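You operate a simulated robot arm through the tools that you are given. There is no shell and no other tool. Be economical: measure what you need, move in short steps, check, and stop when the job is done.

You are at the controls of a simulated robot arm. One attempt, no reset.

Task
Lay the spirit level on the screed rail, jack the rail level, lock the jack and put the level back. Set down upright: spirit level.

It is judged by the outcome, as a careful person would: the job done as asked, and still so three seconds after it is handed in. It fails if anything else is knocked over, pushed out of place, dropped, spilled or broken.

Robot
A 6-joint arm with a two-finger parallel gripper on a trunk, on a base that drives. Base frame: it is fixed to the floor where the robot stands at the start and does not move with it; the origin is under the middle of the robot, x ahead of it, y to its left, z up; the surface under the hand at the start is at about z = 0.636. Lengths are in m, angles in rad, forces in N, time in s.
With the tool pointing down near the work surface it reaches from about 0.3 to 0.7 m from the robot's upright axis, wherever it stands. Its first joint turns from -2.897 to 2.897 rad. Places, roughly: back of the screed rail [0.6, 0.1, 0.7]; jack handle [0.6, -0.2, 0.7]; jack lever [0.5, -0.2, 0.6]; screed rail [0.6, 0.1, 0.7]. Payload 4.1 kg.
The TCP is the grasp point between the finger pads, 0.023 m short of the fingertips. In the tool frame z runs along the fingers and y along their closing line. The gripper opens to 0.094 m. The fingers are 0.038 m wide and 0.01 m thick; the gripper's body (0.054 by 0.096 m) begins 0.039 m behind the TCP.
Orientation is that of the tool frame in the base frame, as a unit quaternion [w, x, y, z]. With the fingers straight down and closing along the base's y, the tool's x points along the base's -x, its y along +y and its z along -z.

Tools
- The arm moves only by the tool move_arm. Its argument "series" is a list of rows, each a list of 7 numbers: the shift along the tool's x, y, z in m, then the turn, a rotation vector about the tool's x, y, z in degrees, then the gripper command, from -1 (shut) to 1 (fully open), values between in proportion. In form: [[dx, dy, dz, ax, ay, az, fingers], ...]. A call has 1 to 8 rows; each row is the pose to reach, as a shift and turn from the pose commanded when the call began, along the tool's axes at that moment. A row lasts 0.2 s, in which the tool goes at most 0.05 m and 0.15 rad; a call with a longer step from one row to the next is refused whole, and so is a gripper value outside its range. A pose out of reach is approached as far as the arm can. The call stops where the force on the tool passes 40 N (or 10 N more than at its start, if that is more) or the arm is blocked; 0.2 s more then pass. The fingers move at their own pace (about 0.045 m/s each) and stop on an object; they squeeze with about 30 N. The grip force told is the motor's: it shows also when the fingers shut on nothing. Time passes only in rows, and 0.2 s behind the last, so rows that repeat a pose let the fingers close. The reply holds the time, the measured pose of the TCP, the force on the tool along the base axes, the opening and the grip force, in the units named above and with some noise, with the torque about the TCP (base axes, N m) and any sound that the robot's microphone picked up.
- Cameras (640 x 400 px; columns grow to the right, rows downward): "scene" is now at [0.0189, 0.1642, 1.458]; the picture's right is [-0.06, -1.00, 0.00], its down [-0.74, 0.05, -0.67] and it looks along [0.67, -0.04, -0.74] (base axes); focal length 261 px, centre (320, 200). "wrist" rides on the gripper at [0.086, 0.016, -0.074] in the tool frame; the picture's right is [-0.18, 0.98, 0.00], its down [-0.58, -0.11, -0.81] and it looks along [-0.79, -0.15, 0.59] (tool axes); focal length 243 px, centre (320, 200). There is no depth. A picture from a camera that has moved, and an enlarged one, comes with that camera's place and axes in the base frame and with its lens.
- get_image(camera): a new picture of that camera. The clock stands still meanwhile.
- move_column(by): slides the trunk up (or, below 0, down) by that many m; the arm and the scene camera ride with it, the base frame stays. It gives what a move gives, with no picture.
- steer(legs): drives the robot by 1 to 6 legs, each [ahead, turn to the left] in m and rad, along the robot's own axes; the way and the turn of a leg run together, so that a leg with both is an arc; at most 1.5 m and 3.142 rad a leg. The arm and the cameras ride along, it lands a little off, and it stops where it bumps. It gives what a move gives.
- head_to(pan, tilt): turns the head with the scene camera to pan (to the left, within 2.705 rad either way) and tilt (down, from -0.506 to 1.204), counted from straight ahead of the robot. It gives what a move gives.
- enlarge(camera, box): a new picture of the part [left, top, right, bottom] of that camera's present view, enlarged. The clock stands still meanwhile.
- job_done(): hands the job in; it is judged then, once.

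Go step by step. Nothing tells you exact positions but the pictures and the camera data: compare them with the known pose of the tool, close in by small moves and look again before you grip or let go. The budget is 120 turns and 98 pictures, counting those below and the enlarged ones. Unless the task says otherwise, let go and move clear before handing in, and close with one line.

The tools are called after ">>>" as a command line: name --pt "numbers of a row" for each row, then --argument value for the rest, lists and objects as JSON in quotes. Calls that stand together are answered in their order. move_arm: Moves the arm, as the interface text tells. Its arguments: {"type":"object","properties":{"series":{"type":"array"}},"required":["series"]} The other tools are called the same way: move_column (by) slides the trunk up or down; steer (legs) drives the base; head_to (pan, tilt) turns the head that bears the scene camera; get_image (camera) takes a picture; enlarge (camera, box) takes an enlarged picture of a part of a camera's view; job_done () hands the job in.

At the start:

```text
time: 0.0
position: [0.425, 0.0587, 1.0493]
ee_rot: [-0.001, 0.0, 1.0, 0.0]
contact_force: [0.8, -0.1, -0.2]
torque: [0.01, -0.01, 0.0]
width: 0.094
finger_force: 0.0
trunk travel left (down, up): [-0.425, 0.165]
robot x, y, heading: [-0.0019, 0.0009, -0.002]
head pan, tilt: [-0.063, 0.831]
```

scene: 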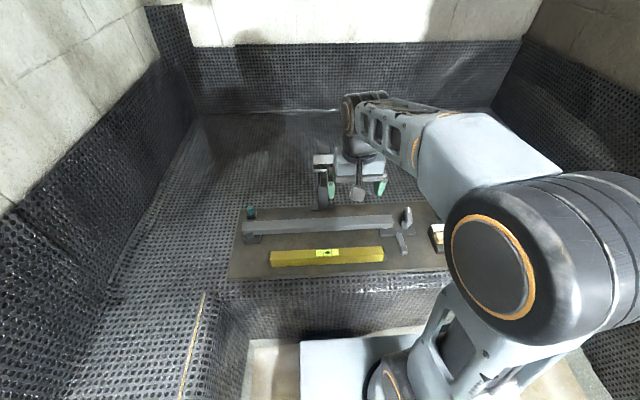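
wrist: 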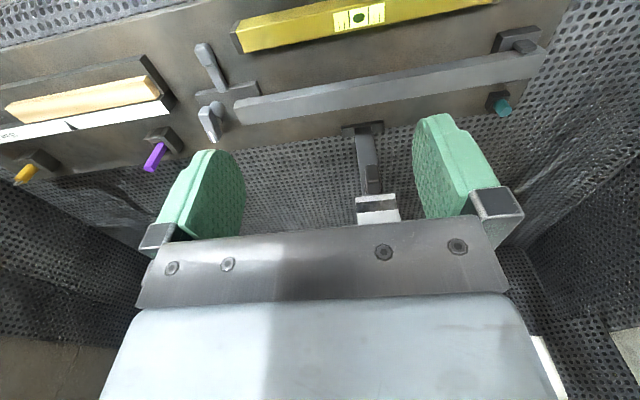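

I see a yellow level in front, a grey rail behind it, and a jack with a handle and lever at the right end. I'll look closer first.

>>> enlarge --camera "scene" --box '[220, 190, 460, 290]'

>>> enlarge --camera "wrist" --box '[0, 0, 320, 200]'

>>> enlarge --camera "wrist" --box '[220, 0, 560, 212]'

```text
2.67 times, centred on (340, 240) of scene
camera zoom: at [0.0189, 0.1642, 1.458], right [-0.06, -1.0, 0.0], down [-0.74, 0.05, -0.67], along [0.67, -0.04, -0.74], focal length 696 px, centre (267, 93)
```

zoom: 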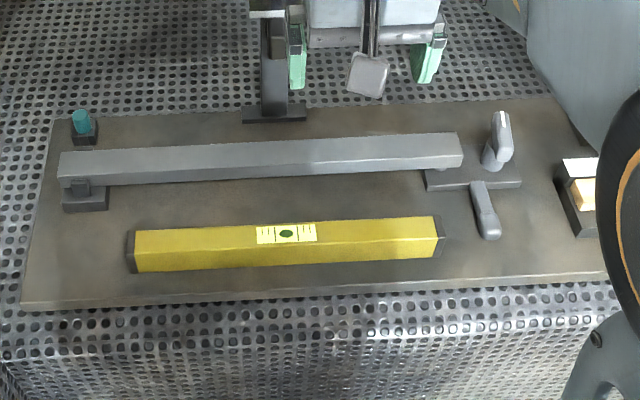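

```text
2.00 times, centred on (160, 100) of wrist
camera zoom: at [0.3397, 0.0756, 1.1229], right [0.18, 0.98, 0.0], down [0.58, -0.11, 0.81], along [0.79, -0.15, -0.59], focal length 485 px, centre (640, 400)
```

zoom: 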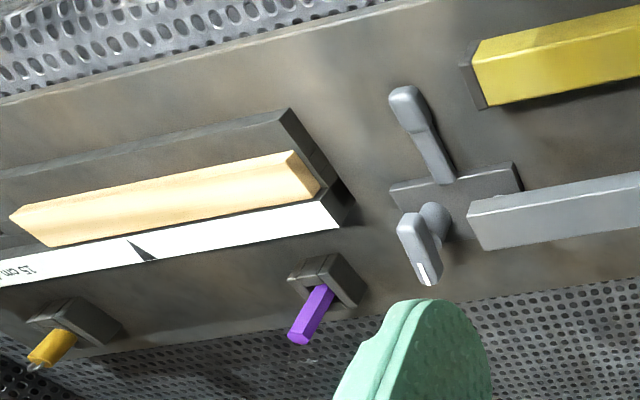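

```text
1.88 times, centred on (390, 106) of wrist
camera zoom: at [0.3397, 0.0756, 1.1229], right [0.18, 0.98, 0.0], down [0.58, -0.11, 0.81], along [0.79, -0.15, -0.59], focal length 457 px, centre (188, 377)
```

zoom: 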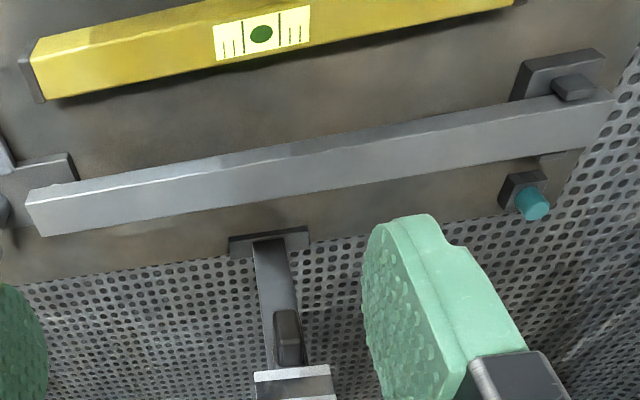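

The level lies at about (0.48, 0.11), along y; the rail lies behind it, with the jack crank and lever at its right end. I turn the tool so the fingers close along x, over the level.

>>> move_arm --pt "0 0.01 0.0 0 0 8 1" --pt "0 0.02 0.0 0 0 16 1" --pt "0 0.03 0.0 0 0 24 1" --pt "0 0.04 0 0 0 32 1" --pt "0 0.05 0 0 0 40 1" --pt "0 0.05 0 0 0 45 1"

>>> move_arm --pt "0 0 0.03 0 0 8 1" --pt "0 0 0.06 0 0 16 1" --pt "0 0 0.09 0 0 24 1" --pt "0 0 0.12 0 0 32 1" --pt "0 0 0.15 0 0 40 1" --pt "0 0 0.18 0 0 45 1"

>>> get_image --camera "scene"

>>> get_image --camera "wrist"

```text
time: 1.4
position: [0.4254, 0.1081, 1.0484]
ee_rot: [0.0, 0.383, 0.924, -0.001]
contact_force: [-0.3, 0.2, -1.1]
torque: [-0.02, -0.04, -0.02]
width: 0.0938
finger_force: 0.2
trunk travel left (down, up): [-0.425, 0.165]
robot x, y, heading: [0.0003, -0.0011, -0.001]
head pan, tilt: [-0.063, 0.831]
```

```text
time: 2.8
position: [0.4252, 0.1079, 0.869]
ee_rot: [0.0, 0.708, 0.706, 0.0]
contact_force: [-0.5, -0.2, 0.0]
torque: [0.02, 0.01, 0.01]
width: 0.094
finger_force: 0.1
trunk travel left (down, up): [-0.425, 0.165]
robot x, y, heading: [0.0024, 0.0008, 0.003]
head pan, tilt: [-0.063, 0.831]
```

```text
92 pictures are left
camera scene: at [0.0189, 0.1642, 1.458], right [-0.06, -1.0, 0.0], down [-0.74, 0.05, -0.67], along [0.67, -0.04, -0.74], focal length 261 px, centre (320, 200)
```

scene: 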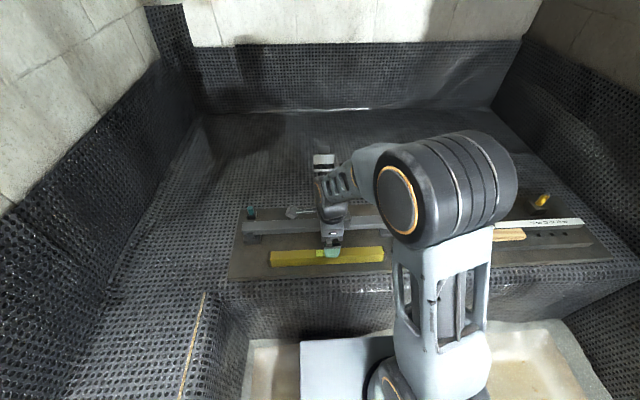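

```text
91 pictures are left
camera wrist: at [0.4424, 0.1958, 0.943], right [0.98, -0.19, 0.0], down [-0.11, -0.58, 0.81], along [-0.15, -0.79, -0.59], focal length 243 px, centre (320, 200)
```

wrist: 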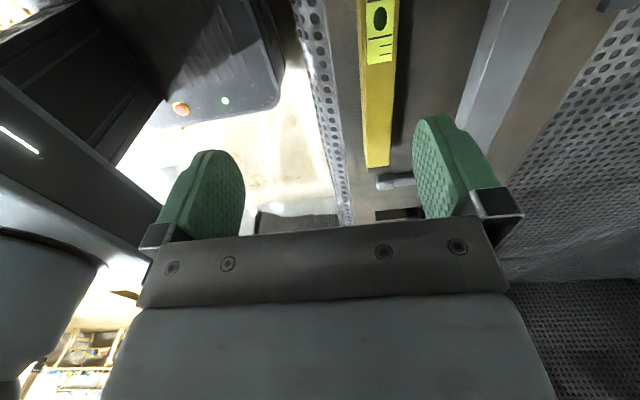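

The level's centre is at about (0.482, 0.11). I move over it and down partway, then check from the wrist camera.

>>> move_arm --pt "0 0.03 0.0 0 0 0 1" --pt "0 0.057 0.0 0 0 0 1" --pt "0 0.057 0.04 0 0 0 1" --pt "0 0.057 0.08 0 0 0 1" --pt "0 0.057 0.12 0 0 0 1" --pt "0 0.057 0.13 0 0 0 1"

>>> get_image --camera "wrist"

>>> enlarge --camera "scene" --box '[220, 130, 460, 280]'

```text
time: 4.2
position: [0.4826, 0.1092, 0.7364]
ee_rot: [0.0, 0.707, 0.707, 0.0]
contact_force: [-0.3, 0.2, -0.2]
torque: [0.01, -0.03, 0.01]
width: 0.0939
finger_force: 0.1
trunk travel left (down, up): [-0.425, 0.165]
robot x, y, heading: [0.0008, 0.0019, -0.002]
head pan, tilt: [-0.063, 0.831]
```

```text
90 pictures are left
camera wrist: at [0.4995, 0.1955, 0.8126], right [0.98, -0.18, 0.0], down [-0.11, -0.58, 0.81], along [-0.15, -0.79, -0.59], focal length 243 px, centre (320, 200)
```

wrist: 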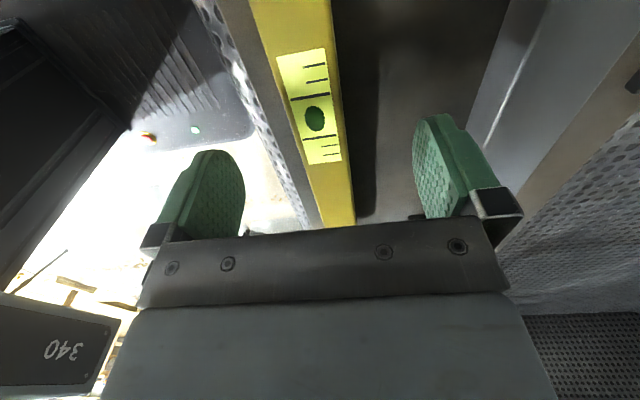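

```text
2.67 times, centred on (340, 205) of scene
camera zoom: at [0.0191, 0.1642, 1.458], right [-0.06, -1.0, 0.0], down [-0.74, 0.05, -0.67], along [0.67, -0.04, -0.74], focal length 696 px, centre (267, 187)
```

zoom: 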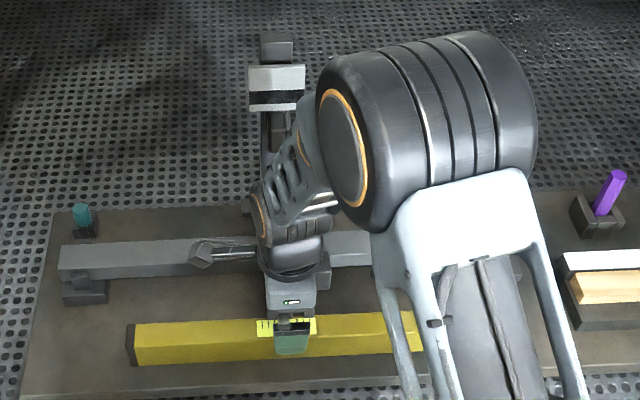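

The level's top is at about z 0.686, x 0.478. I descend to TCP z 0.667 and close.

>>> move_arm --pt "0 -0.004 0.03 0 0 0 1" --pt "0 -0.004 0.055 0 0 0 1" --pt "0 -0.004 0.069 0 0 0 1"

>>> get_image --camera "wrist"

```text
time: 5.0
position: [0.4789, 0.1083, 0.6692]
ee_rot: [0.0, 0.707, 0.708, -0.001]
contact_force: [-0.2, -0.5, 0.1]
torque: [-0.03, -0.02, 0.0]
width: 0.0943
finger_force: 0.0
trunk travel left (down, up): [-0.425, 0.165]
robot x, y, heading: [-0.0009, 0.0025, -0.002]
head pan, tilt: [-0.063, 0.831]
```

```text
88 pictures are left
camera wrist: at [0.4954, 0.1958, 0.744], right [0.98, -0.18, 0.0], down [-0.11, -0.58, 0.81], along [-0.15, -0.79, -0.59], focal length 243 px, centre (320, 200)
```

wrist: 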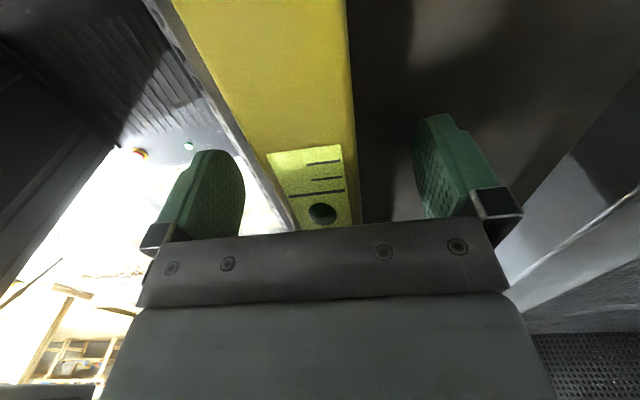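

Clear on both sides; closing.

>>> move_arm --pt "0 0 0 0 0 0 -1" --pt "0 0 0 0 0 0 -1" --pt "0 0 0 0 0 0 -1" --pt "0 0 0 0 0 0 -1" --pt "0 0 0 0 0 0 -1" --pt "0 0 0 0 0 0 -1"

```text
time: 6.4
position: [0.4795, 0.1071, 0.669]
ee_rot: [0.0, 0.707, 0.707, 0.001]
contact_force: [0.7, 0.4, 0.4]
torque: [0.12, -0.01, -0.02]
width: 0.034
finger_force: 30.1
trunk travel left (down, up): [-0.425, 0.165]
robot x, y, heading: [0.0018, 0.0, 0.001]
head pan, tilt: [-0.063, 0.831]
```

Gripped at width 0.034. Lifting, then looking at the rail.

>>> move_arm --pt "0 0 -0.015 0 0 0 -1" --pt "0 0 -0.04 0 0 0 -1" --pt "0 0 -0.08 0 0 0 -1" --pt "0 0 -0.12 0 0 0 -1"

>>> get_image --camera "wrist"

>>> get_image --camera "scene"

```text
time: 7.4
position: [0.4783, 0.1076, 0.7893]
ee_rot: [-0.001, 0.707, 0.707, -0.001]
contact_force: [-0.4, -1.0, -3.0]
torque: [0.02, -0.01, -0.02]
width: 0.0341
finger_force: 30.2
trunk travel left (down, up): [-0.425, 0.165]
robot x, y, heading: [-0.0023, 0.0002, 0.002]
head pan, tilt: [-0.063, 0.831]
```

```text
87 pictures are left
camera wrist: at [0.4951, 0.1958, 0.8637], right [0.98, -0.18, 0.0], down [-0.11, -0.58, 0.81], along [-0.15, -0.79, -0.59], focal length 243 px, centre (320, 200)
```

wrist: 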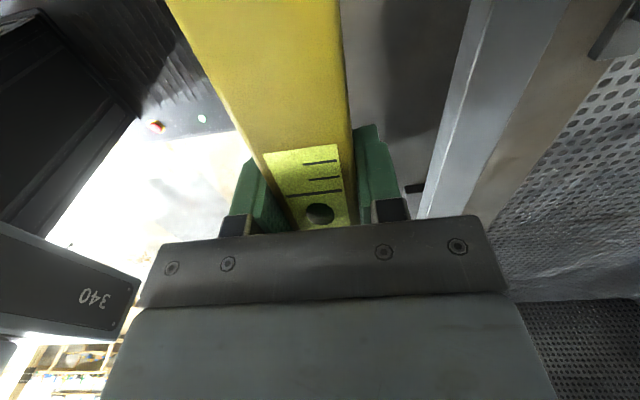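

```text
86 pictures are left
camera scene: at [0.0191, 0.1642, 1.4579], right [-0.06, -1.0, 0.0], down [-0.74, 0.05, -0.67], along [0.67, -0.04, -0.74], focal length 261 px, centre (320, 200)
```

scene: 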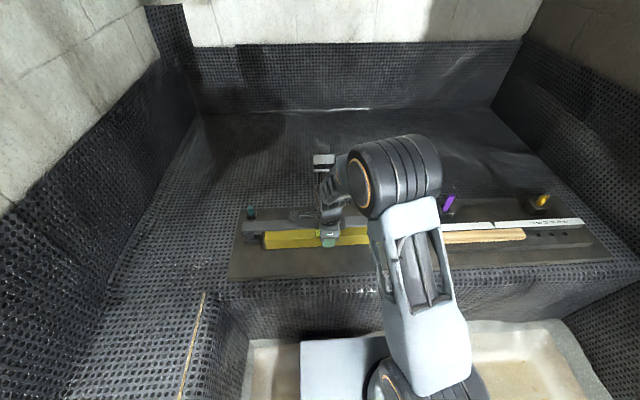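

>>> enlarge --camera "wrist" --box '[380, 0, 640, 220]'

```text
1.82 times, centred on (510, 110) of wrist
camera zoom: at [0.4951, 0.1958, 0.8637], right [0.98, -0.18, 0.0], down [-0.11, -0.58, 0.81], along [-0.15, -0.79, -0.59], focal length 441 px, centre (-26, 364)
```

zoom: 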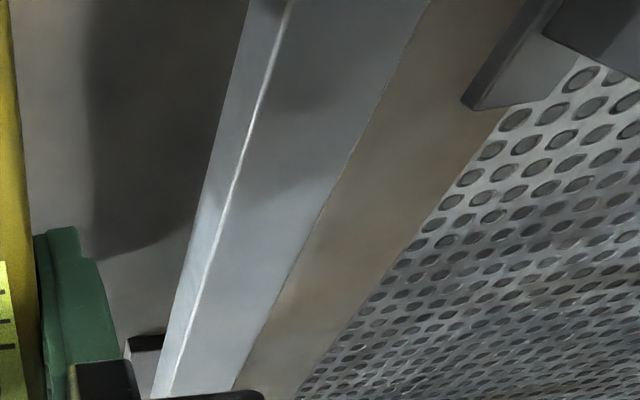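

The rail's top is at about z 0.7075, centre x 0.595, nearly level. I carry the level over it.

>>> move_arm --pt "0.01 0.03 0 0 0 0 -1" --pt "0.02 0.06 0 0 0 0 -1" --pt "0.03 0.09 0 0 0 0 -1" --pt "0.03 0.1165 0 0 0 0 -1" --pt "0.03 0.1165 0.02 0 0 0 -1"

>>> get_image --camera "wrist"

>>> enlarge --camera "scene" --box '[220, 140, 460, 290]'

```text
time: 8.6
position: [0.5953, 0.1389, 0.7687]
ee_rot: [0.0, 0.707, 0.707, 0.0]
contact_force: [0.1, -0.2, -3.4]
torque: [-0.02, 0.02, -0.02]
width: 0.0338
finger_force: 29.8
trunk travel left (down, up): [-0.425, 0.165]
robot x, y, heading: [-0.0013, -0.0044, -0.004]
head pan, tilt: [-0.063, 0.831]
```

```text
84 pictures are left
camera wrist: at [0.6126, 0.2255, 0.8431], right [0.98, -0.18, 0.0], down [-0.11, -0.58, 0.81], along [-0.15, -0.79, -0.59], focal length 243 px, centre (320, 200)
```

wrist: 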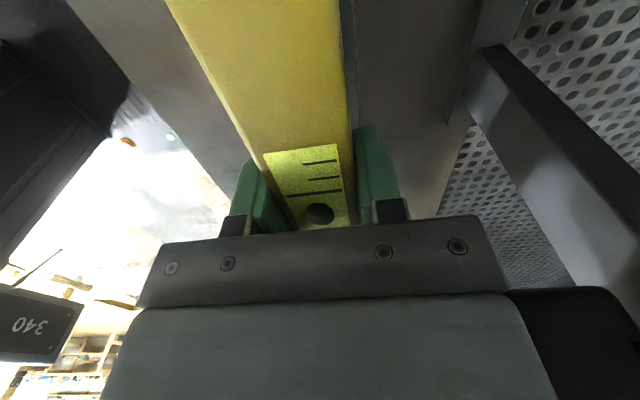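

```text
2.67 times, centred on (340, 215) of scene
camera zoom: at [0.0193, 0.1642, 1.458], right [-0.06, -1.0, 0.0], down [-0.74, 0.05, -0.67], along [0.67, -0.04, -0.74], focal length 696 px, centre (267, 160)
```

zoom: 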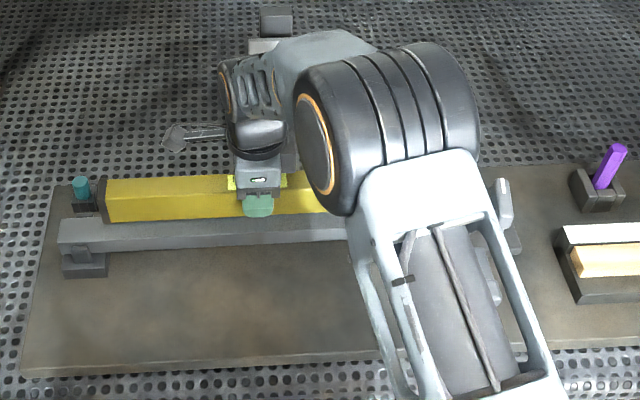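

>>> enlarge --camera "wrist" --box '[400, 0, 640, 400]'

```text
1.00 times, centred on (520, 200) of wrist (not enlarged: the box is as wide or as high as the picture)
camera zoom: at [0.6126, 0.2255, 0.8431], right [0.98, -0.18, 0.0], down [-0.11, -0.58, 0.81], along [-0.15, -0.79, -0.59], focal length 243 px, centre (120, 200)
```

zoom: 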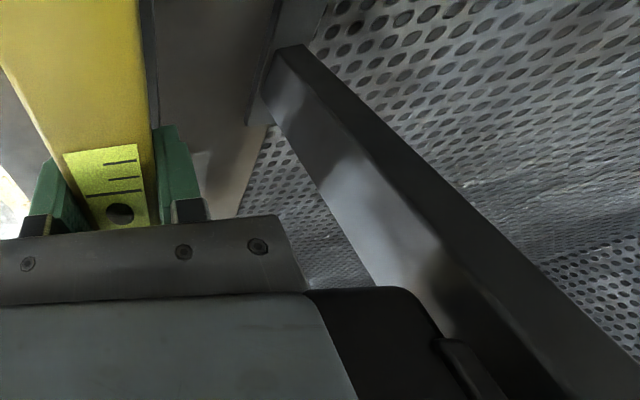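

There is a post behind the rail with a box at hand height, close to the gripper. I shift toward +y to get clear of it and look again.

>>> move_arm --pt "0.02 0 0 0 0 0 -1" --pt "0.045 0 0 0 0 0 -1"

>>> enlarge --camera "wrist" --box '[400, 0, 640, 400]'

>>> get_image --camera "scene"

```text
time: 9.2
position: [0.5961, 0.1831, 0.7681]
ee_rot: [-0.001, 0.707, 0.707, 0.0]
contact_force: [0.2, 0.1, -2.5]
torque: [-0.01, 0.0, 0.01]
width: 0.034
finger_force: 30.3
trunk travel left (down, up): [-0.425, 0.165]
robot x, y, heading: [-0.0015, -0.0027, -0.002]
head pan, tilt: [-0.063, 0.831]
```

```text
1.00 times, centred on (520, 200) of wrist (not enlarged: the box is as wide or as high as the picture)
camera zoom: at [0.6124, 0.2715, 0.8433], right [0.98, -0.18, 0.0], down [-0.11, -0.58, 0.81], along [-0.15, -0.79, -0.59], focal length 243 px, centre (120, 200)
```

zoom: 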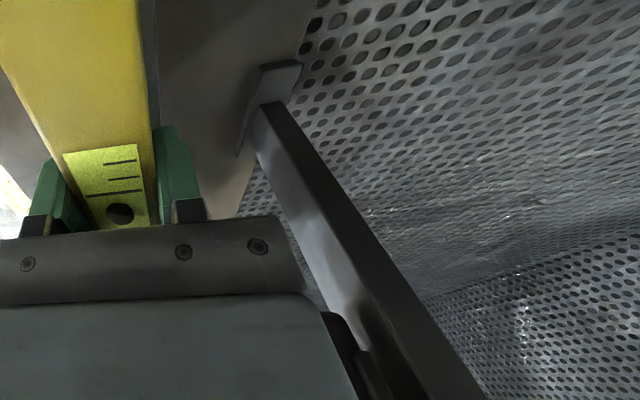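

```text
80 pictures are left
camera scene: at [0.0192, 0.1644, 1.4579], right [-0.06, -1.0, 0.0], down [-0.74, 0.05, -0.67], along [0.67, -0.04, -0.74], focal length 261 px, centre (320, 200)
```

scene: 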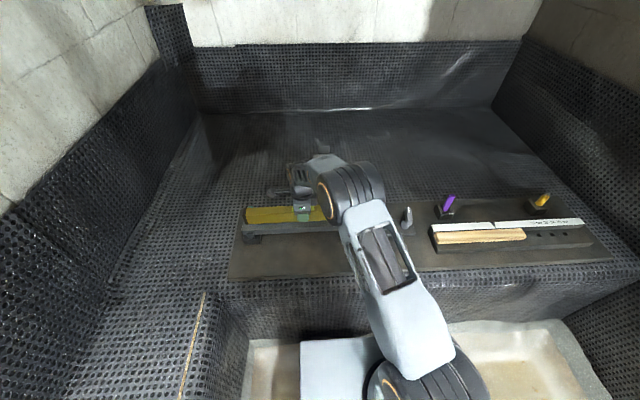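

The post's box is at about x 0.70, clear of the hand. I lower the level gently onto the rail.

>>> move_arm --pt "0 0 0.01 0 0 0 -1" --pt "0 0 0.02 0 0 0 -1" --pt "0 0 0.023 0 0 0 -1"

>>> enlarge --camera "scene" --box '[230, 180, 350, 255]'

```text
time: 10.0
position: [0.5959, 0.1842, 0.7462]
ee_rot: [0.0, 0.707, 0.707, 0.0]
contact_force: [0.1, -0.7, -2.8]
torque: [0.01, 0.02, -0.02]
width: 0.034
finger_force: 30.0
trunk travel left (down, up): [-0.425, 0.165]
robot x, y, heading: [0.0007, -0.0014, 0.002]
head pan, tilt: [-0.063, 0.831]
```

```text
5.33 times, centred on (290, 218) of scene
camera zoom: at [0.0193, 0.1643, 1.458], right [-0.06, -1.0, 0.0], down [-0.74, 0.05, -0.67], along [0.67, -0.04, -0.74], focal length 1393 px, centre (480, 107)
```

zoom: 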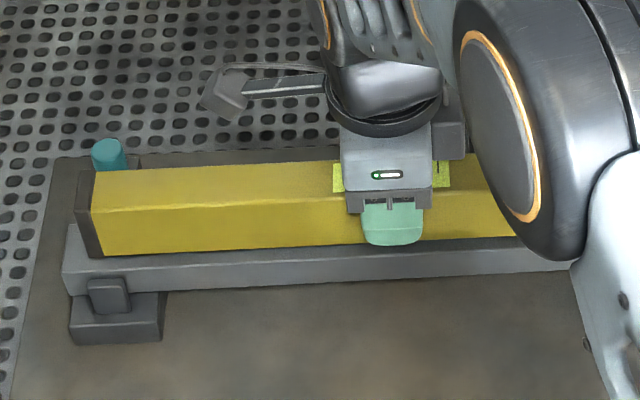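

>>> move_arm --pt "0 0 0.002 0 0 0 -1" --pt "0 0 0.004 0 0 0 -1"

>>> move_arm --pt "0 0 0.002 0 0 0 -1" --pt "0 0 0.004 0 0 0 -1"

```text
time: 10.6
position: [0.5951, 0.1836, 0.742]
ee_rot: [0.0, 0.707, 0.708, 0.0]
contact_force: [0.6, -0.7, -3.1]
torque: [0.04, 0.02, 0.03]
width: 0.0338
finger_force: 30.1
trunk travel left (down, up): [-0.425, 0.165]
robot x, y, heading: [0.0031, 0.0014, -0.0]
head pan, tilt: [-0.063, 0.831]
```

```text
time: 11.2
position: [0.5949, 0.1835, 0.7384]
ee_rot: [-0.001, 0.707, 0.707, 0.0]
contact_force: [0.5, 0.1, -1.7]
torque: [0.0, -0.01, 0.01]
width: 0.0338
finger_force: 30.0
trunk travel left (down, up): [-0.425, 0.165]
robot x, y, heading: [-0.0022, -0.0008, -0.002]
head pan, tilt: [-0.063, 0.831]
```

>>> move_arm --pt "0 0 0.001 0 0 0 -1" --pt "0 0 0.002 0 0 0 -1"

>>> move_arm --pt "0 0 0.001 0 0 0 -1" --pt "0 0 0.002 0 0 0 -1"

```text
time: 11.8
position: [0.5967, 0.1831, 0.736]
ee_rot: [0.0, 0.707, 0.707, 0.0]
contact_force: [-0.3, -0.2, -2.9]
torque: [-0.01, -0.06, 0.01]
width: 0.0338
finger_force: 29.7
trunk travel left (down, up): [-0.425, 0.165]
robot x, y, heading: [-0.0018, 0.0015, 0.005]
head pan, tilt: [-0.063, 0.831]
```

```text
time: 12.4
position: [0.5945, 0.1839, 0.7344]
ee_rot: [-0.001, 0.707, 0.707, 0.0]
contact_force: [-0.5, -0.8, -3.4]
torque: [0.0, 0.03, -0.03]
width: 0.0338
finger_force: 29.9
trunk travel left (down, up): [-0.425, 0.165]
robot x, y, heading: [-0.0005, 0.0042, -0.001]
head pan, tilt: [-0.063, 0.831]
```

No contact yet; continuing down in small steps.

>>> move_arm --pt "0 0 0.001 0 0 0 -1" --pt "0 0 0.002 0 0 0 -1" --pt "0 0 0.003 0 0 0 -1"

>>> enlarge --camera "scene" --box '[230, 180, 350, 255]'

>>> get_image --camera "wrist"

```text
time: 13.2
position: [0.5944, 0.1836, 0.7328]
ee_rot: [0.0, 0.708, 0.707, 0.0]
contact_force: [0.4, 0.6, 5.1]
torque: [-1.06, 0.16, -0.07]
width: 0.0339
finger_force: 30.2
trunk travel left (down, up): [-0.425, 0.165]
robot x, y, heading: [-0.0002, 0.0011, -0.002]
head pan, tilt: [-0.063, 0.831]
```

```text
5.33 times, centred on (290, 218) of scene
camera zoom: at [0.0184, 0.1644, 1.4581], right [-0.06, -1.0, 0.0], down [-0.74, 0.05, -0.68], along [0.67, -0.04, -0.74], focal length 1393 px, centre (480, 107)
```

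zoom: 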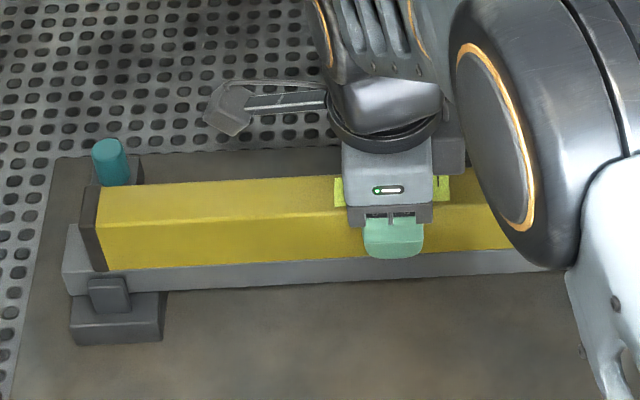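

```text
77 pictures are left
camera wrist: at [0.612, 0.2712, 0.8068], right [0.98, -0.18, 0.0], down [-0.11, -0.58, 0.81], along [-0.15, -0.79, -0.59], focal length 243 px, centre (320, 200)
```

wrist: 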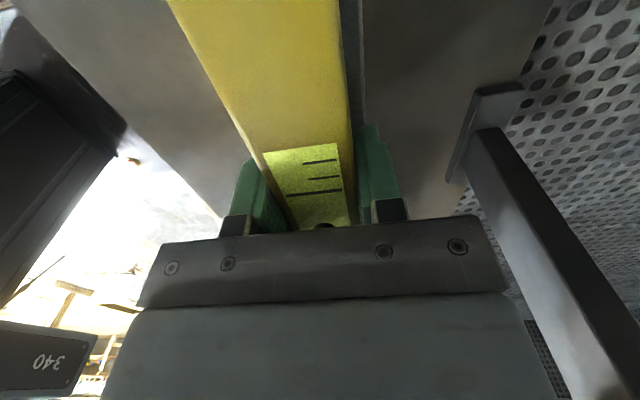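

The right end of the level touches first, so the rail is high at the jack end. I tilt the level to match, watching the torque.

>>> move_arm --pt "0 0 0 0 -0.5 0 -1" --pt "0 0 0 0 -1.0 0 -1" --pt "0 0 0 0 -1.0 0 -1"

```text
time: 14.0
position: [0.5951, 0.1852, 0.7324]
ee_rot: [0.007, 0.707, 0.707, -0.006]
contact_force: [0.6, 2.3, 6.5]
torque: [0.97, 0.14, 0.13]
width: 0.034
finger_force: 29.9
trunk travel left (down, up): [-0.425, 0.165]
robot x, y, heading: [-0.0003, 0.0, 0.001]
head pan, tilt: [-0.063, 0.831]
```

Torque flips, so the tilt is about 0.5°. I go halfway back and release gently.

>>> move_arm --pt "0 0 0 0 0.5 0 -1" --pt "0 0 0 0 0.5 0 0.3" --pt "0 0 0 0 0.5 0 0.3" --pt "0 0 0 0 0.5 0 0.3"

>>> move_arm --pt "0 0 -0.02 0 0.5 0 0.3" --pt "0 0 -0.05 0 0.5 0 0.3" --pt "0 0 -0.09 0 0.5 0 0.3"

>>> get_image --camera "wrist"

```text
time: 15.0
position: [0.5964, 0.1835, 0.7307]
ee_rot: [0.003, 0.707, 0.708, -0.003]
contact_force: [0.2, 0.3, 0.6]
torque: [-0.01, 0.01, 0.02]
width: 0.0614
finger_force: 0.0
trunk travel left (down, up): [-0.425, 0.165]
robot x, y, heading: [-0.0003, 0.001, 0.002]
head pan, tilt: [-0.063, 0.831]
```

```text
time: 15.8
position: [0.5949, 0.1839, 0.8216]
ee_rot: [-0.001, 0.708, 0.707, 0.0]
contact_force: [0.8, -0.6, -1.6]
torque: [0.01, 0.0, -0.01]
width: 0.0608
finger_force: 0.2
trunk travel left (down, up): [-0.425, 0.165]
robot x, y, heading: [0.0011, 0.0003, -0.003]
head pan, tilt: [-0.063, 0.831]
```

```text
76 pictures are left
camera wrist: at [0.6121, 0.2714, 0.8956], right [0.98, -0.18, 0.0], down [-0.11, -0.58, 0.81], along [-0.15, -0.79, -0.59], focal length 243 px, centre (320, 200)
```

wrist: 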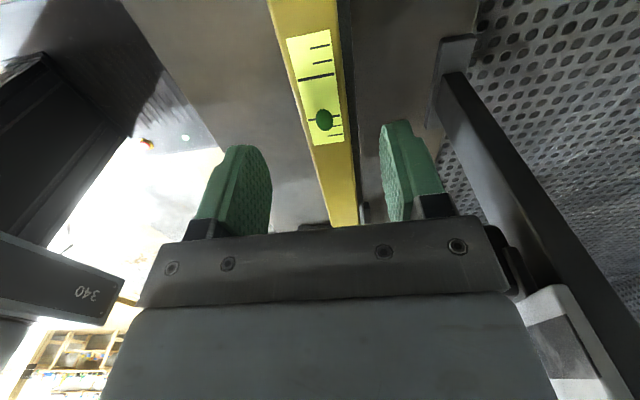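

The bubble sits on the right-hand (jack-side) line, so that end is slightly high. Now I go look at the jack.

>>> move_arm --pt "0 -0.03 -0.03 0 0 0 0.3" --pt "0 -0.06 -0.06 0 0 0 0.3" --pt "-0.04 -0.08 -0.08 0 0 0 0.3" --pt "-0.08 -0.08 -0.08 0 0 0 0.3" --pt "-0.12 -0.08 -0.08 0 0 0 0.3" --pt "-0.16 -0.08 -0.08 0 0 0 0.3"

>>> get_image --camera "wrist"

>>> get_image --camera "scene"

```text
time: 17.2
position: [0.5153, 0.0241, 0.9021]
ee_rot: [0.0, 0.707, 0.707, -0.001]
contact_force: [0.5, 0.3, 0.1]
torque: [0.01, -0.01, 0.0]
width: 0.0609
finger_force: 0.0
trunk travel left (down, up): [-0.425, 0.165]
robot x, y, heading: [-0.0006, 0.0009, -0.005]
head pan, tilt: [-0.063, 0.831]
```

```text
75 pictures are left
camera wrist: at [0.5309, 0.1115, 0.976], right [0.98, -0.18, 0.0], down [-0.11, -0.58, 0.81], along [-0.15, -0.79, -0.59], focal length 243 px, centre (320, 200)
```

wrist: 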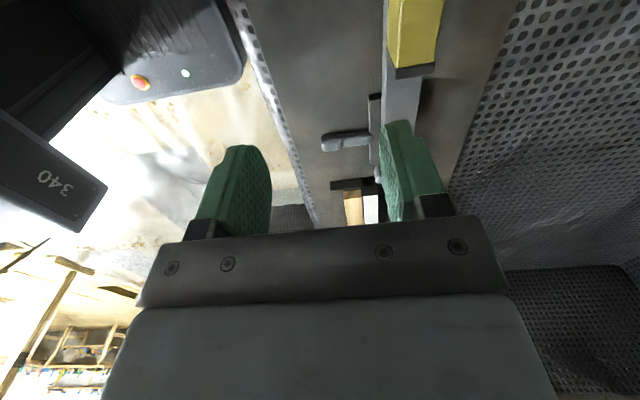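

```text
74 pictures are left
camera scene: at [0.019, 0.1641, 1.458], right [-0.06, -1.0, 0.0], down [-0.74, 0.05, -0.67], along [0.67, -0.04, -0.74], focal length 261 px, centre (320, 200)
```

scene: 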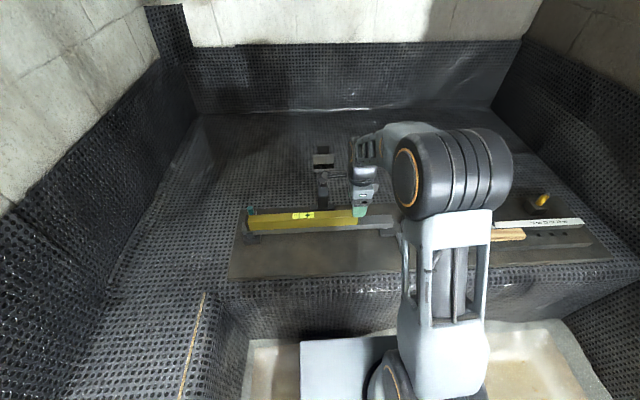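

I turn the wrist back so the camera looks along +x at the jack, from above it.

>>> move_arm --pt "-0.02 -0.01 0 0 0 -8 0.3" --pt "-0.05 -0.03 0 0 0 -16 0.3" --pt "-0.08 -0.05 0 0 0 -24 0.3" --pt "-0.11 -0.07 0 0 0 -32 0.3" --pt "-0.14 -0.09 0 0 0 -40 0.3" --pt "-0.17 -0.095 0 0 0 -48 0.3" --pt "-0.194 -0.095 0 0 0 -56 0.3" --pt "-0.194 -0.095 0 0 0 -64 0.3"

>>> move_arm --pt "0 0 0 0 0 -8 0.3" --pt "0 0 0 0 0 -16 0.3" --pt "0 0 0 0 0 -24 0.3" --pt "0 0 0 0 0 -26 0.3"

>>> get_image --camera "wrist"

>>> get_image --camera "scene"

```text
time: 19.0
position: [0.4209, -0.1703, 0.8996]
ee_rot: [0.0, 0.223, 0.975, -0.001]
contact_force: [0.8, 0.2, 1.2]
torque: [-0.01, 0.02, -0.02]
width: 0.0611
finger_force: 0.1
trunk travel left (down, up): [-0.425, 0.165]
robot x, y, heading: [0.0036, 0.0002, -0.0]
head pan, tilt: [-0.063, 0.831]
```

```text
time: 20.0
position: [0.422, -0.1692, 0.9016]
ee_rot: [0.0, -0.001, 1.0, 0.0]
contact_force: [-0.8, 0.5, 0.7]
torque: [-0.03, -0.04, 0.02]
width: 0.061
finger_force: 0.1
trunk travel left (down, up): [-0.425, 0.165]
robot x, y, heading: [-0.0019, -0.0011, -0.001]
head pan, tilt: [-0.063, 0.831]
```

```text
73 pictures are left
camera wrist: at [0.3345, -0.1527, 0.9757], right [0.18, 0.98, 0.0], down [0.58, -0.11, 0.81], along [0.79, -0.15, -0.59], focal length 243 px, centre (320, 200)
```

wrist: 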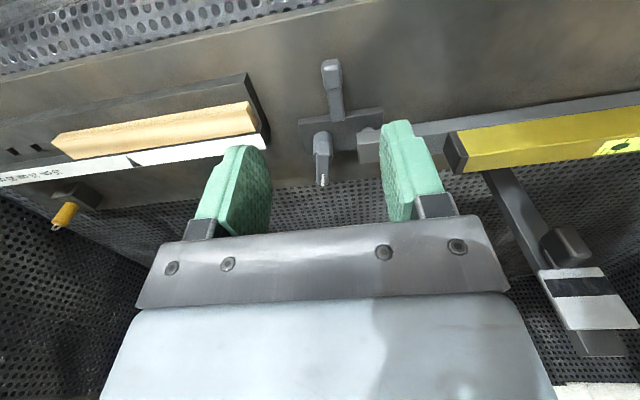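

```text
72 pictures are left
camera scene: at [0.0189, 0.1641, 1.458], right [-0.06, -1.0, 0.0], down [-0.74, 0.05, -0.67], along [0.67, -0.04, -0.74], focal length 261 px, centre (320, 200)
```

scene: 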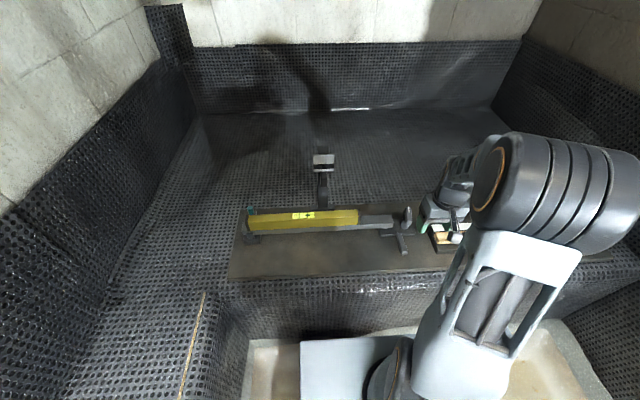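

>>> enlarge --camera "wrist" --box '[270, 40, 430, 220]'

>>> enlarge --camera "scene" --box '[370, 195, 440, 265]'

>>> enlarge --camera "scene" --box '[270, 200, 350, 240]'

```text
2.22 times, centred on (350, 130) of wrist
camera zoom: at [0.3345, -0.1527, 0.9757], right [0.18, 0.98, 0.0], down [0.58, -0.11, 0.81], along [0.79, -0.15, -0.59], focal length 539 px, centre (253, 356)
```

zoom: 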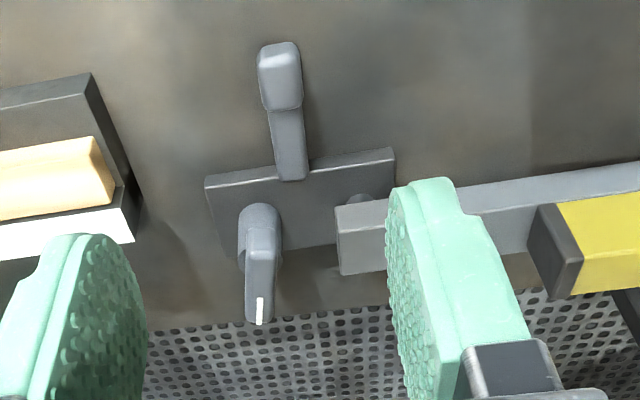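

```text
5.71 times, centred on (405, 230) of scene
camera zoom: at [0.0189, 0.1641, 1.458], right [-0.06, -1.0, 0.0], down [-0.74, 0.05, -0.67], along [0.67, -0.04, -0.74], focal length 1492 px, centre (-166, 29)
```

zoom: 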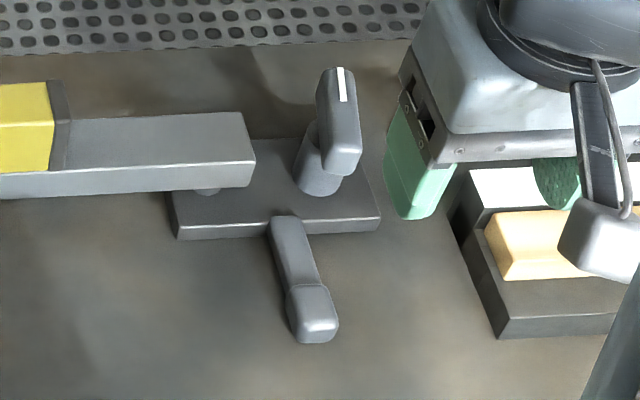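

```text
8.00 times, centred on (310, 220) of scene
camera zoom: at [0.0189, 0.1641, 1.458], right [-0.06, -1.0, 0.0], down [-0.74, 0.05, -0.67], along [0.67, -0.04, -0.74], focal length 2089 px, centre (400, 40)
```

zoom: 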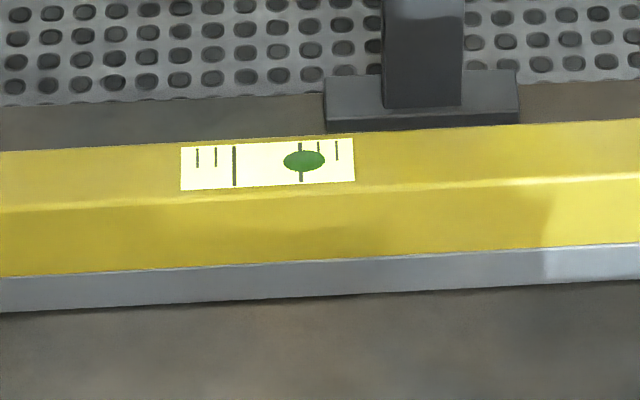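

The bubble can be read from the scene camera. The handle is a flat bar knob on a vertical post near (0.60, -0.197), top z about 0.72. I move above it.

>>> move_arm --pt "-0.04 -0.007 0.0 0 0 2 0.3" --pt "-0.08 -0.014 0.02 0 0 4 0.3" --pt "-0.12 -0.022 0.05 0 0 6 0.3" --pt "-0.16 -0.028 0.075 0 0 8 0.3" --pt "-0.178 -0.028 0.1 0 0 9 0.3"

>>> get_image --camera "wrist"

>>> get_image --camera "scene"

```text
refused: row 3 steps farther than a row can; nothing moved
```

```text
68 pictures are left
camera wrist: at [0.3345, -0.1527, 0.9757], right [0.18, 0.98, 0.0], down [0.58, -0.11, 0.81], along [0.79, -0.15, -0.59], focal length 243 px, centre (320, 200)
```

wrist: 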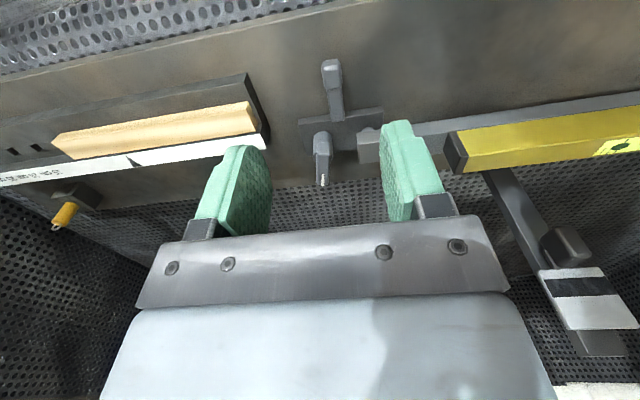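

```text
67 pictures are left
camera scene: at [0.0189, 0.1641, 1.458], right [-0.06, -1.0, 0.0], down [-0.74, 0.05, -0.67], along [0.67, -0.04, -0.74], focal length 261 px, centre (320, 200)
```

scene: 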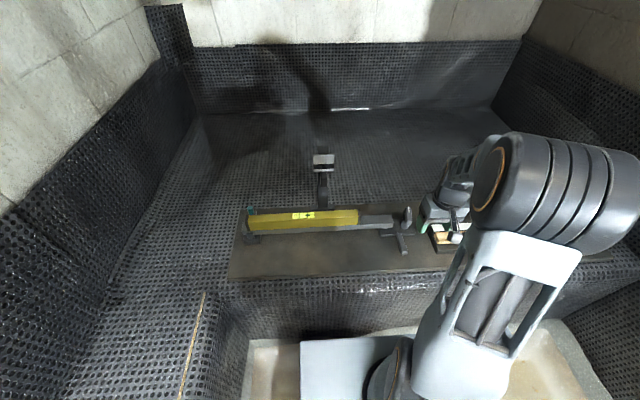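

The step was too long and was refused. I send it again in smaller rows.

>>> move_arm --pt "-0.04 -0.007 0.0 0 0 2 0.3" --pt "-0.08 -0.014 0.01 0 0 4 0.3" --pt "-0.115 -0.022 0.03 0 0 6 0.3" --pt "-0.145 -0.028 0.055 0 0 8 0.3" --pt "-0.165 -0.028 0.08 0 0 9 0.3" --pt "-0.178 -0.028 0.1 0 0 9 0.3"

>>> get_image --camera "wrist"

>>> get_image --camera "scene"

```text
time: 21.4
position: [0.598, -0.199, 0.8005]
ee_rot: [0.0, 0.078, 0.997, 0.0]
contact_force: [0.7, 0.3, -0.5]
torque: [0.0, -0.02, -0.01]
width: 0.0611
finger_force: 0.1
trunk travel left (down, up): [-0.425, 0.165]
robot x, y, heading: [0.0019, -0.0029, 0.003]
head pan, tilt: [-0.063, 0.831]
```

```text
66 pictures are left
camera wrist: at [0.5166, -0.1679, 0.8759], right [0.34, 0.94, 0.0], down [0.56, -0.2, 0.81], along [0.76, -0.27, -0.59], focal length 243 px, centre (320, 200)
```

wrist: 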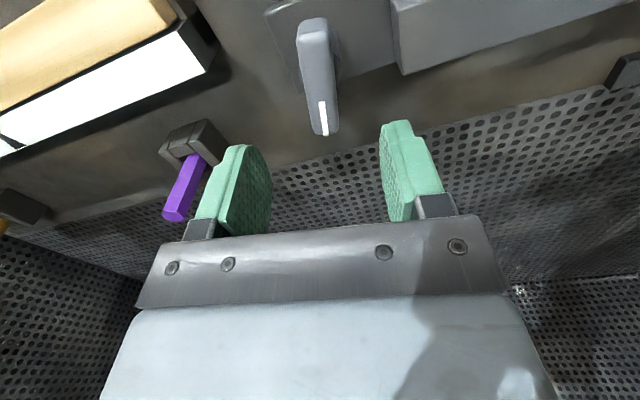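

```text
65 pictures are left
camera scene: at [0.019, 0.1641, 1.458], right [-0.06, -1.0, 0.0], down [-0.74, 0.05, -0.67], along [0.67, -0.04, -0.74], focal length 261 px, centre (320, 200)
```

scene: 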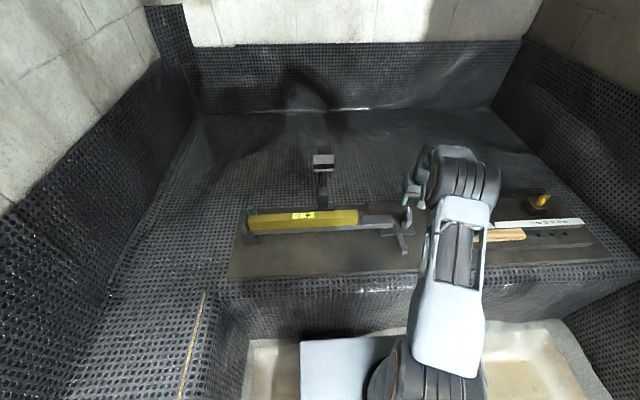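

The bar is centred at (0.598, -0.198) with a yaw of about -14°. I align and descend onto it.

>>> move_arm --pt "0 0 0.03 0 0 3 0.3" --pt "0 0 0.06 0 0 5 0.3" --pt "0 0 0.085 0 0 5 0.3" --pt "0 0 0.093 0 0 5 0.3"

>>> get_image --camera "wrist"

>>> enlarge --camera "scene" --box '[370, 165, 450, 265]'

```text
time: 22.4
position: [0.5986, -0.1983, 0.7084]
ee_rot: [-0.001, 0.121, 0.993, 0.0]
contact_force: [0.9, -0.8, 0.1]
torque: [0.0, 0.04, 0.0]
width: 0.0612
finger_force: 0.1
trunk travel left (down, up): [-0.425, 0.165]
robot x, y, heading: [0.0022, 0.0025, -0.004]
head pan, tilt: [-0.063, 0.831]
```

```text
64 pictures are left
camera wrist: at [0.5188, -0.1602, 0.7827], right [0.42, 0.91, 0.0], down [0.54, -0.25, 0.81], along [0.73, -0.34, -0.59], focal length 243 px, centre (320, 200)
```

wrist: 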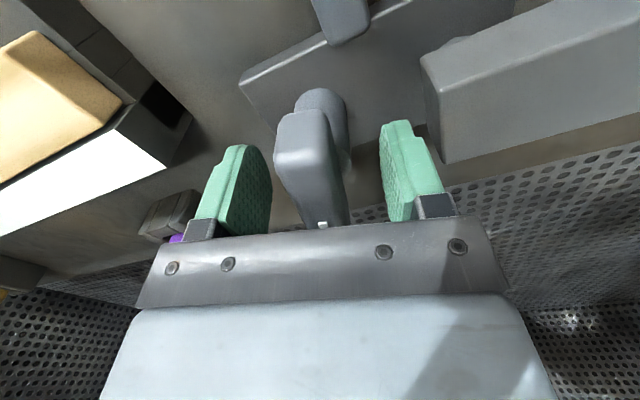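

```text
4.00 times, centred on (410, 215) of scene
camera zoom: at [0.0191, 0.1641, 1.458], right [-0.06, -1.0, 0.0], down [-0.74, 0.05, -0.67], along [0.67, -0.04, -0.74], focal length 1045 px, centre (-40, 140)
```

zoom: 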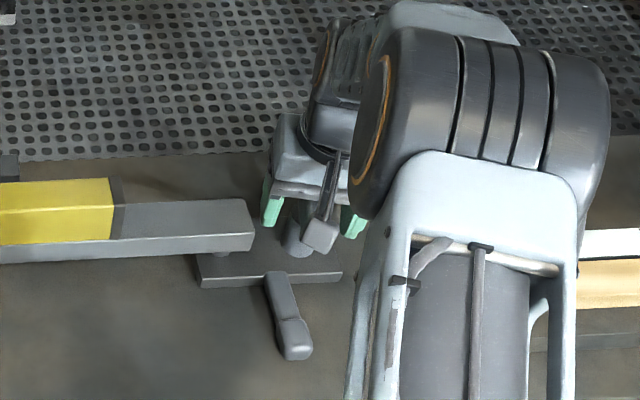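

The bar is between the fingers. Closing on it.

>>> move_arm --pt "0 0 0 0 0 0 -1" --pt "0 0 0 0 0 0 -1" --pt "0 0 0 0 0 0 -1" --pt "0 0 0 0 0 0 -1"

```text
time: 23.4
position: [0.599, -0.1974, 0.7078]
ee_rot: [0.0, 0.122, 0.993, 0.0]
contact_force: [-0.4, 0.0, -2.1]
torque: [0.17, -0.24, -0.01]
width: 0.0315
finger_force: 45.0
trunk travel left (down, up): [-0.425, 0.165]
robot x, y, heading: [0.0008, -0.0003, -0.004]
head pan, tilt: [-0.063, 0.831]
```

Gripped (0.0315). Turning a little clockwise seen from above, then checking the bubble.

>>> move_arm --pt "0 0 0 0 0 4 -1" --pt "0 0 0 0 0 8 -1" --pt "0 0 0 0 0 12 -1" --pt "0 0 0 0 0 12 -1"

>>> enlarge --camera "scene" --box '[270, 200, 350, 240]'

```text
time: 24.4
position: [0.5983, -0.1977, 0.7079]
ee_rot: [0.0, 0.225, 0.974, 0.0]
contact_force: [-0.7, 3.1, -2.3]
torque: [-0.22, -0.05, -0.06]
width: 0.0313
finger_force: 45.1
trunk travel left (down, up): [-0.425, 0.165]
robot x, y, heading: [-0.0074, 0.0022, -0.001]
head pan, tilt: [-0.063, 0.831]
```

```text
8.00 times, centred on (310, 220) of scene
camera zoom: at [0.0189, 0.1642, 1.458], right [-0.06, -1.0, 0.0], down [-0.74, 0.05, -0.67], along [0.67, -0.04, -0.74], focal length 2089 px, centre (400, 40)
```

zoom: 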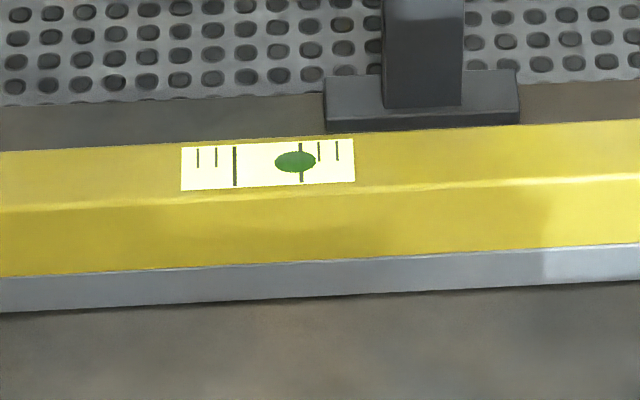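

Right direction: 12° moved the bubble 9 px; the centre needs about 27 px more. Turning 30° more.

>>> move_arm --pt "0 0 0 0 0 5 -1" --pt "0 0 0 0 0 10 -1" --pt "0 0 0 0 0 15 -1" --pt "0 0 0 0 0 20 -1" --pt "0 0 0 0 0 25 -1" --pt "0 0 0 0 0 30 -1" --pt "0 0 0 0 0 30 -1"

>>> enlarge --camera "scene" --box '[290, 207, 320, 223]'

```text
time: 26.0
position: [0.5986, -0.1968, 0.7083]
ee_rot: [0.0, 0.47, 0.883, -0.001]
contact_force: [-0.4, 2.5, -2.8]
torque: [0.39, -0.1, -0.02]
width: 0.0314
finger_force: 45.5
trunk travel left (down, up): [-0.425, 0.165]
robot x, y, heading: [0.0013, -0.0011, 0.006]
head pan, tilt: [-0.063, 0.831]
```

```text
16.00 times, centred on (305, 215) of scene
camera zoom: at [0.0191, 0.1642, 1.458], right [-0.06, -1.0, 0.0], down [-0.74, 0.05, -0.67], along [0.67, -0.04, -0.74], focal length 4179 px, centre (560, -40)
```

zoom: 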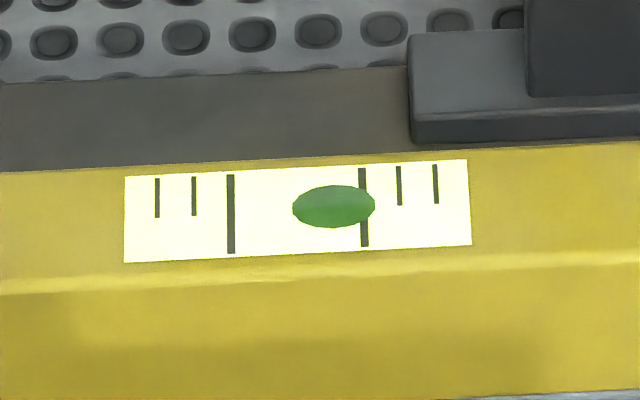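

The bubble may lag; I wait a moment and look again.

>>> move_arm --pt "0 0 0 0 0 0 -1" --pt "0 0 0 0 0 0 -1" --pt "0 0 0 0 0 0 -1" --pt "0 0 0 0 0 0 -1" --pt "0 0 0 0 0 0 -1" --pt "0 0 0 0 0 0 -1"

>>> enlarge --camera "scene" --box '[290, 207, 320, 223]'

>>> get_image --camera "wrist"

```text
time: 27.4
position: [0.5987, -0.1977, 0.7081]
ee_rot: [-0.001, 0.469, 0.883, 0.0]
contact_force: [-0.3, 3.0, -3.5]
torque: [0.24, -0.22, 0.0]
width: 0.0318
finger_force: 45.2
trunk travel left (down, up): [-0.425, 0.165]
robot x, y, heading: [0.0004, 0.0003, 0.004]
head pan, tilt: [-0.063, 0.831]
```

```text
16.00 times, centred on (305, 215) of scene
camera zoom: at [0.0191, 0.1643, 1.458], right [-0.06, -1.0, 0.0], down [-0.74, 0.05, -0.67], along [0.67, -0.04, -0.74], focal length 4179 px, centre (560, -40)
```

zoom: 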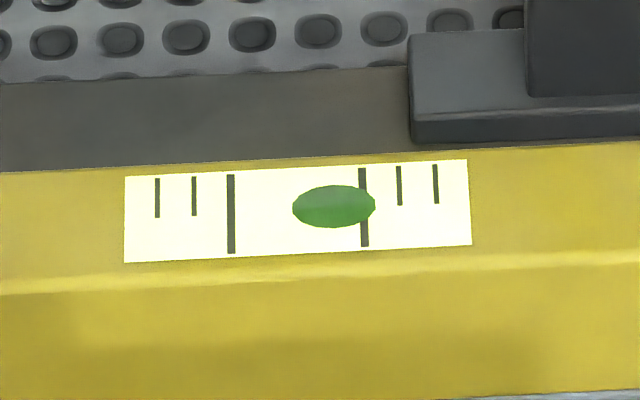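

```text
59 pictures are left
camera wrist: at [0.5639, -0.116, 0.783], right [0.92, 0.4, 0.0], down [0.24, -0.54, 0.81], along [0.32, -0.74, -0.59], focal length 243 px, centre (320, 200)
```

wrist: 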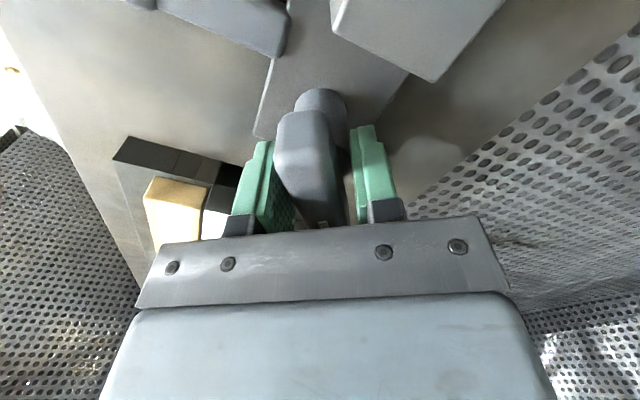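

Turns with the knob, slowly. 30° more.

>>> move_arm --pt "0 0 0 0 0 5 -1" --pt "0 0 0 0 0 10 -1" --pt "0 0 0 0 0 15 -1" --pt "0 0 0 0 0 20 -1" --pt "0 0 0 0 0 25 -1" --pt "0 0 0 0 0 30 -1" --pt "0 0 0 0 0 30 -1"

>>> enlarge --camera "scene" --box '[290, 207, 320, 223]'

```text
time: 29.0
position: [0.5988, -0.1982, 0.7084]
ee_rot: [0.0, 0.683, 0.731, 0.0]
contact_force: [0.9, 3.1, -3.3]
torque: [0.12, -0.26, 0.01]
width: 0.0314
finger_force: 44.8
trunk travel left (down, up): [-0.425, 0.165]
robot x, y, heading: [0.0001, 0.003, 0.0]
head pan, tilt: [-0.063, 0.831]
```

```text
16.00 times, centred on (305, 215) of scene
camera zoom: at [0.0193, 0.1644, 1.458], right [-0.06, -1.0, 0.0], down [-0.74, 0.05, -0.67], along [0.67, -0.04, -0.74], focal length 4179 px, centre (560, -40)
```

zoom: 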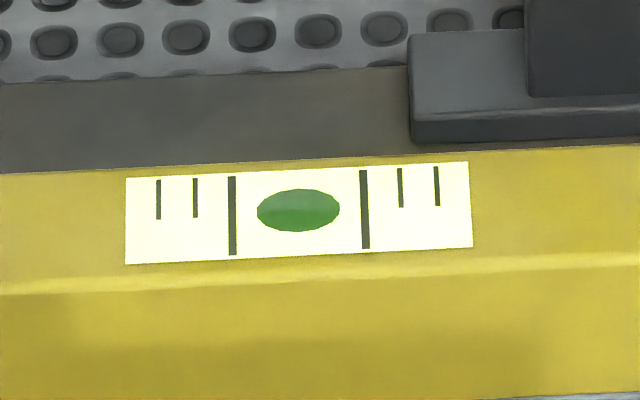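

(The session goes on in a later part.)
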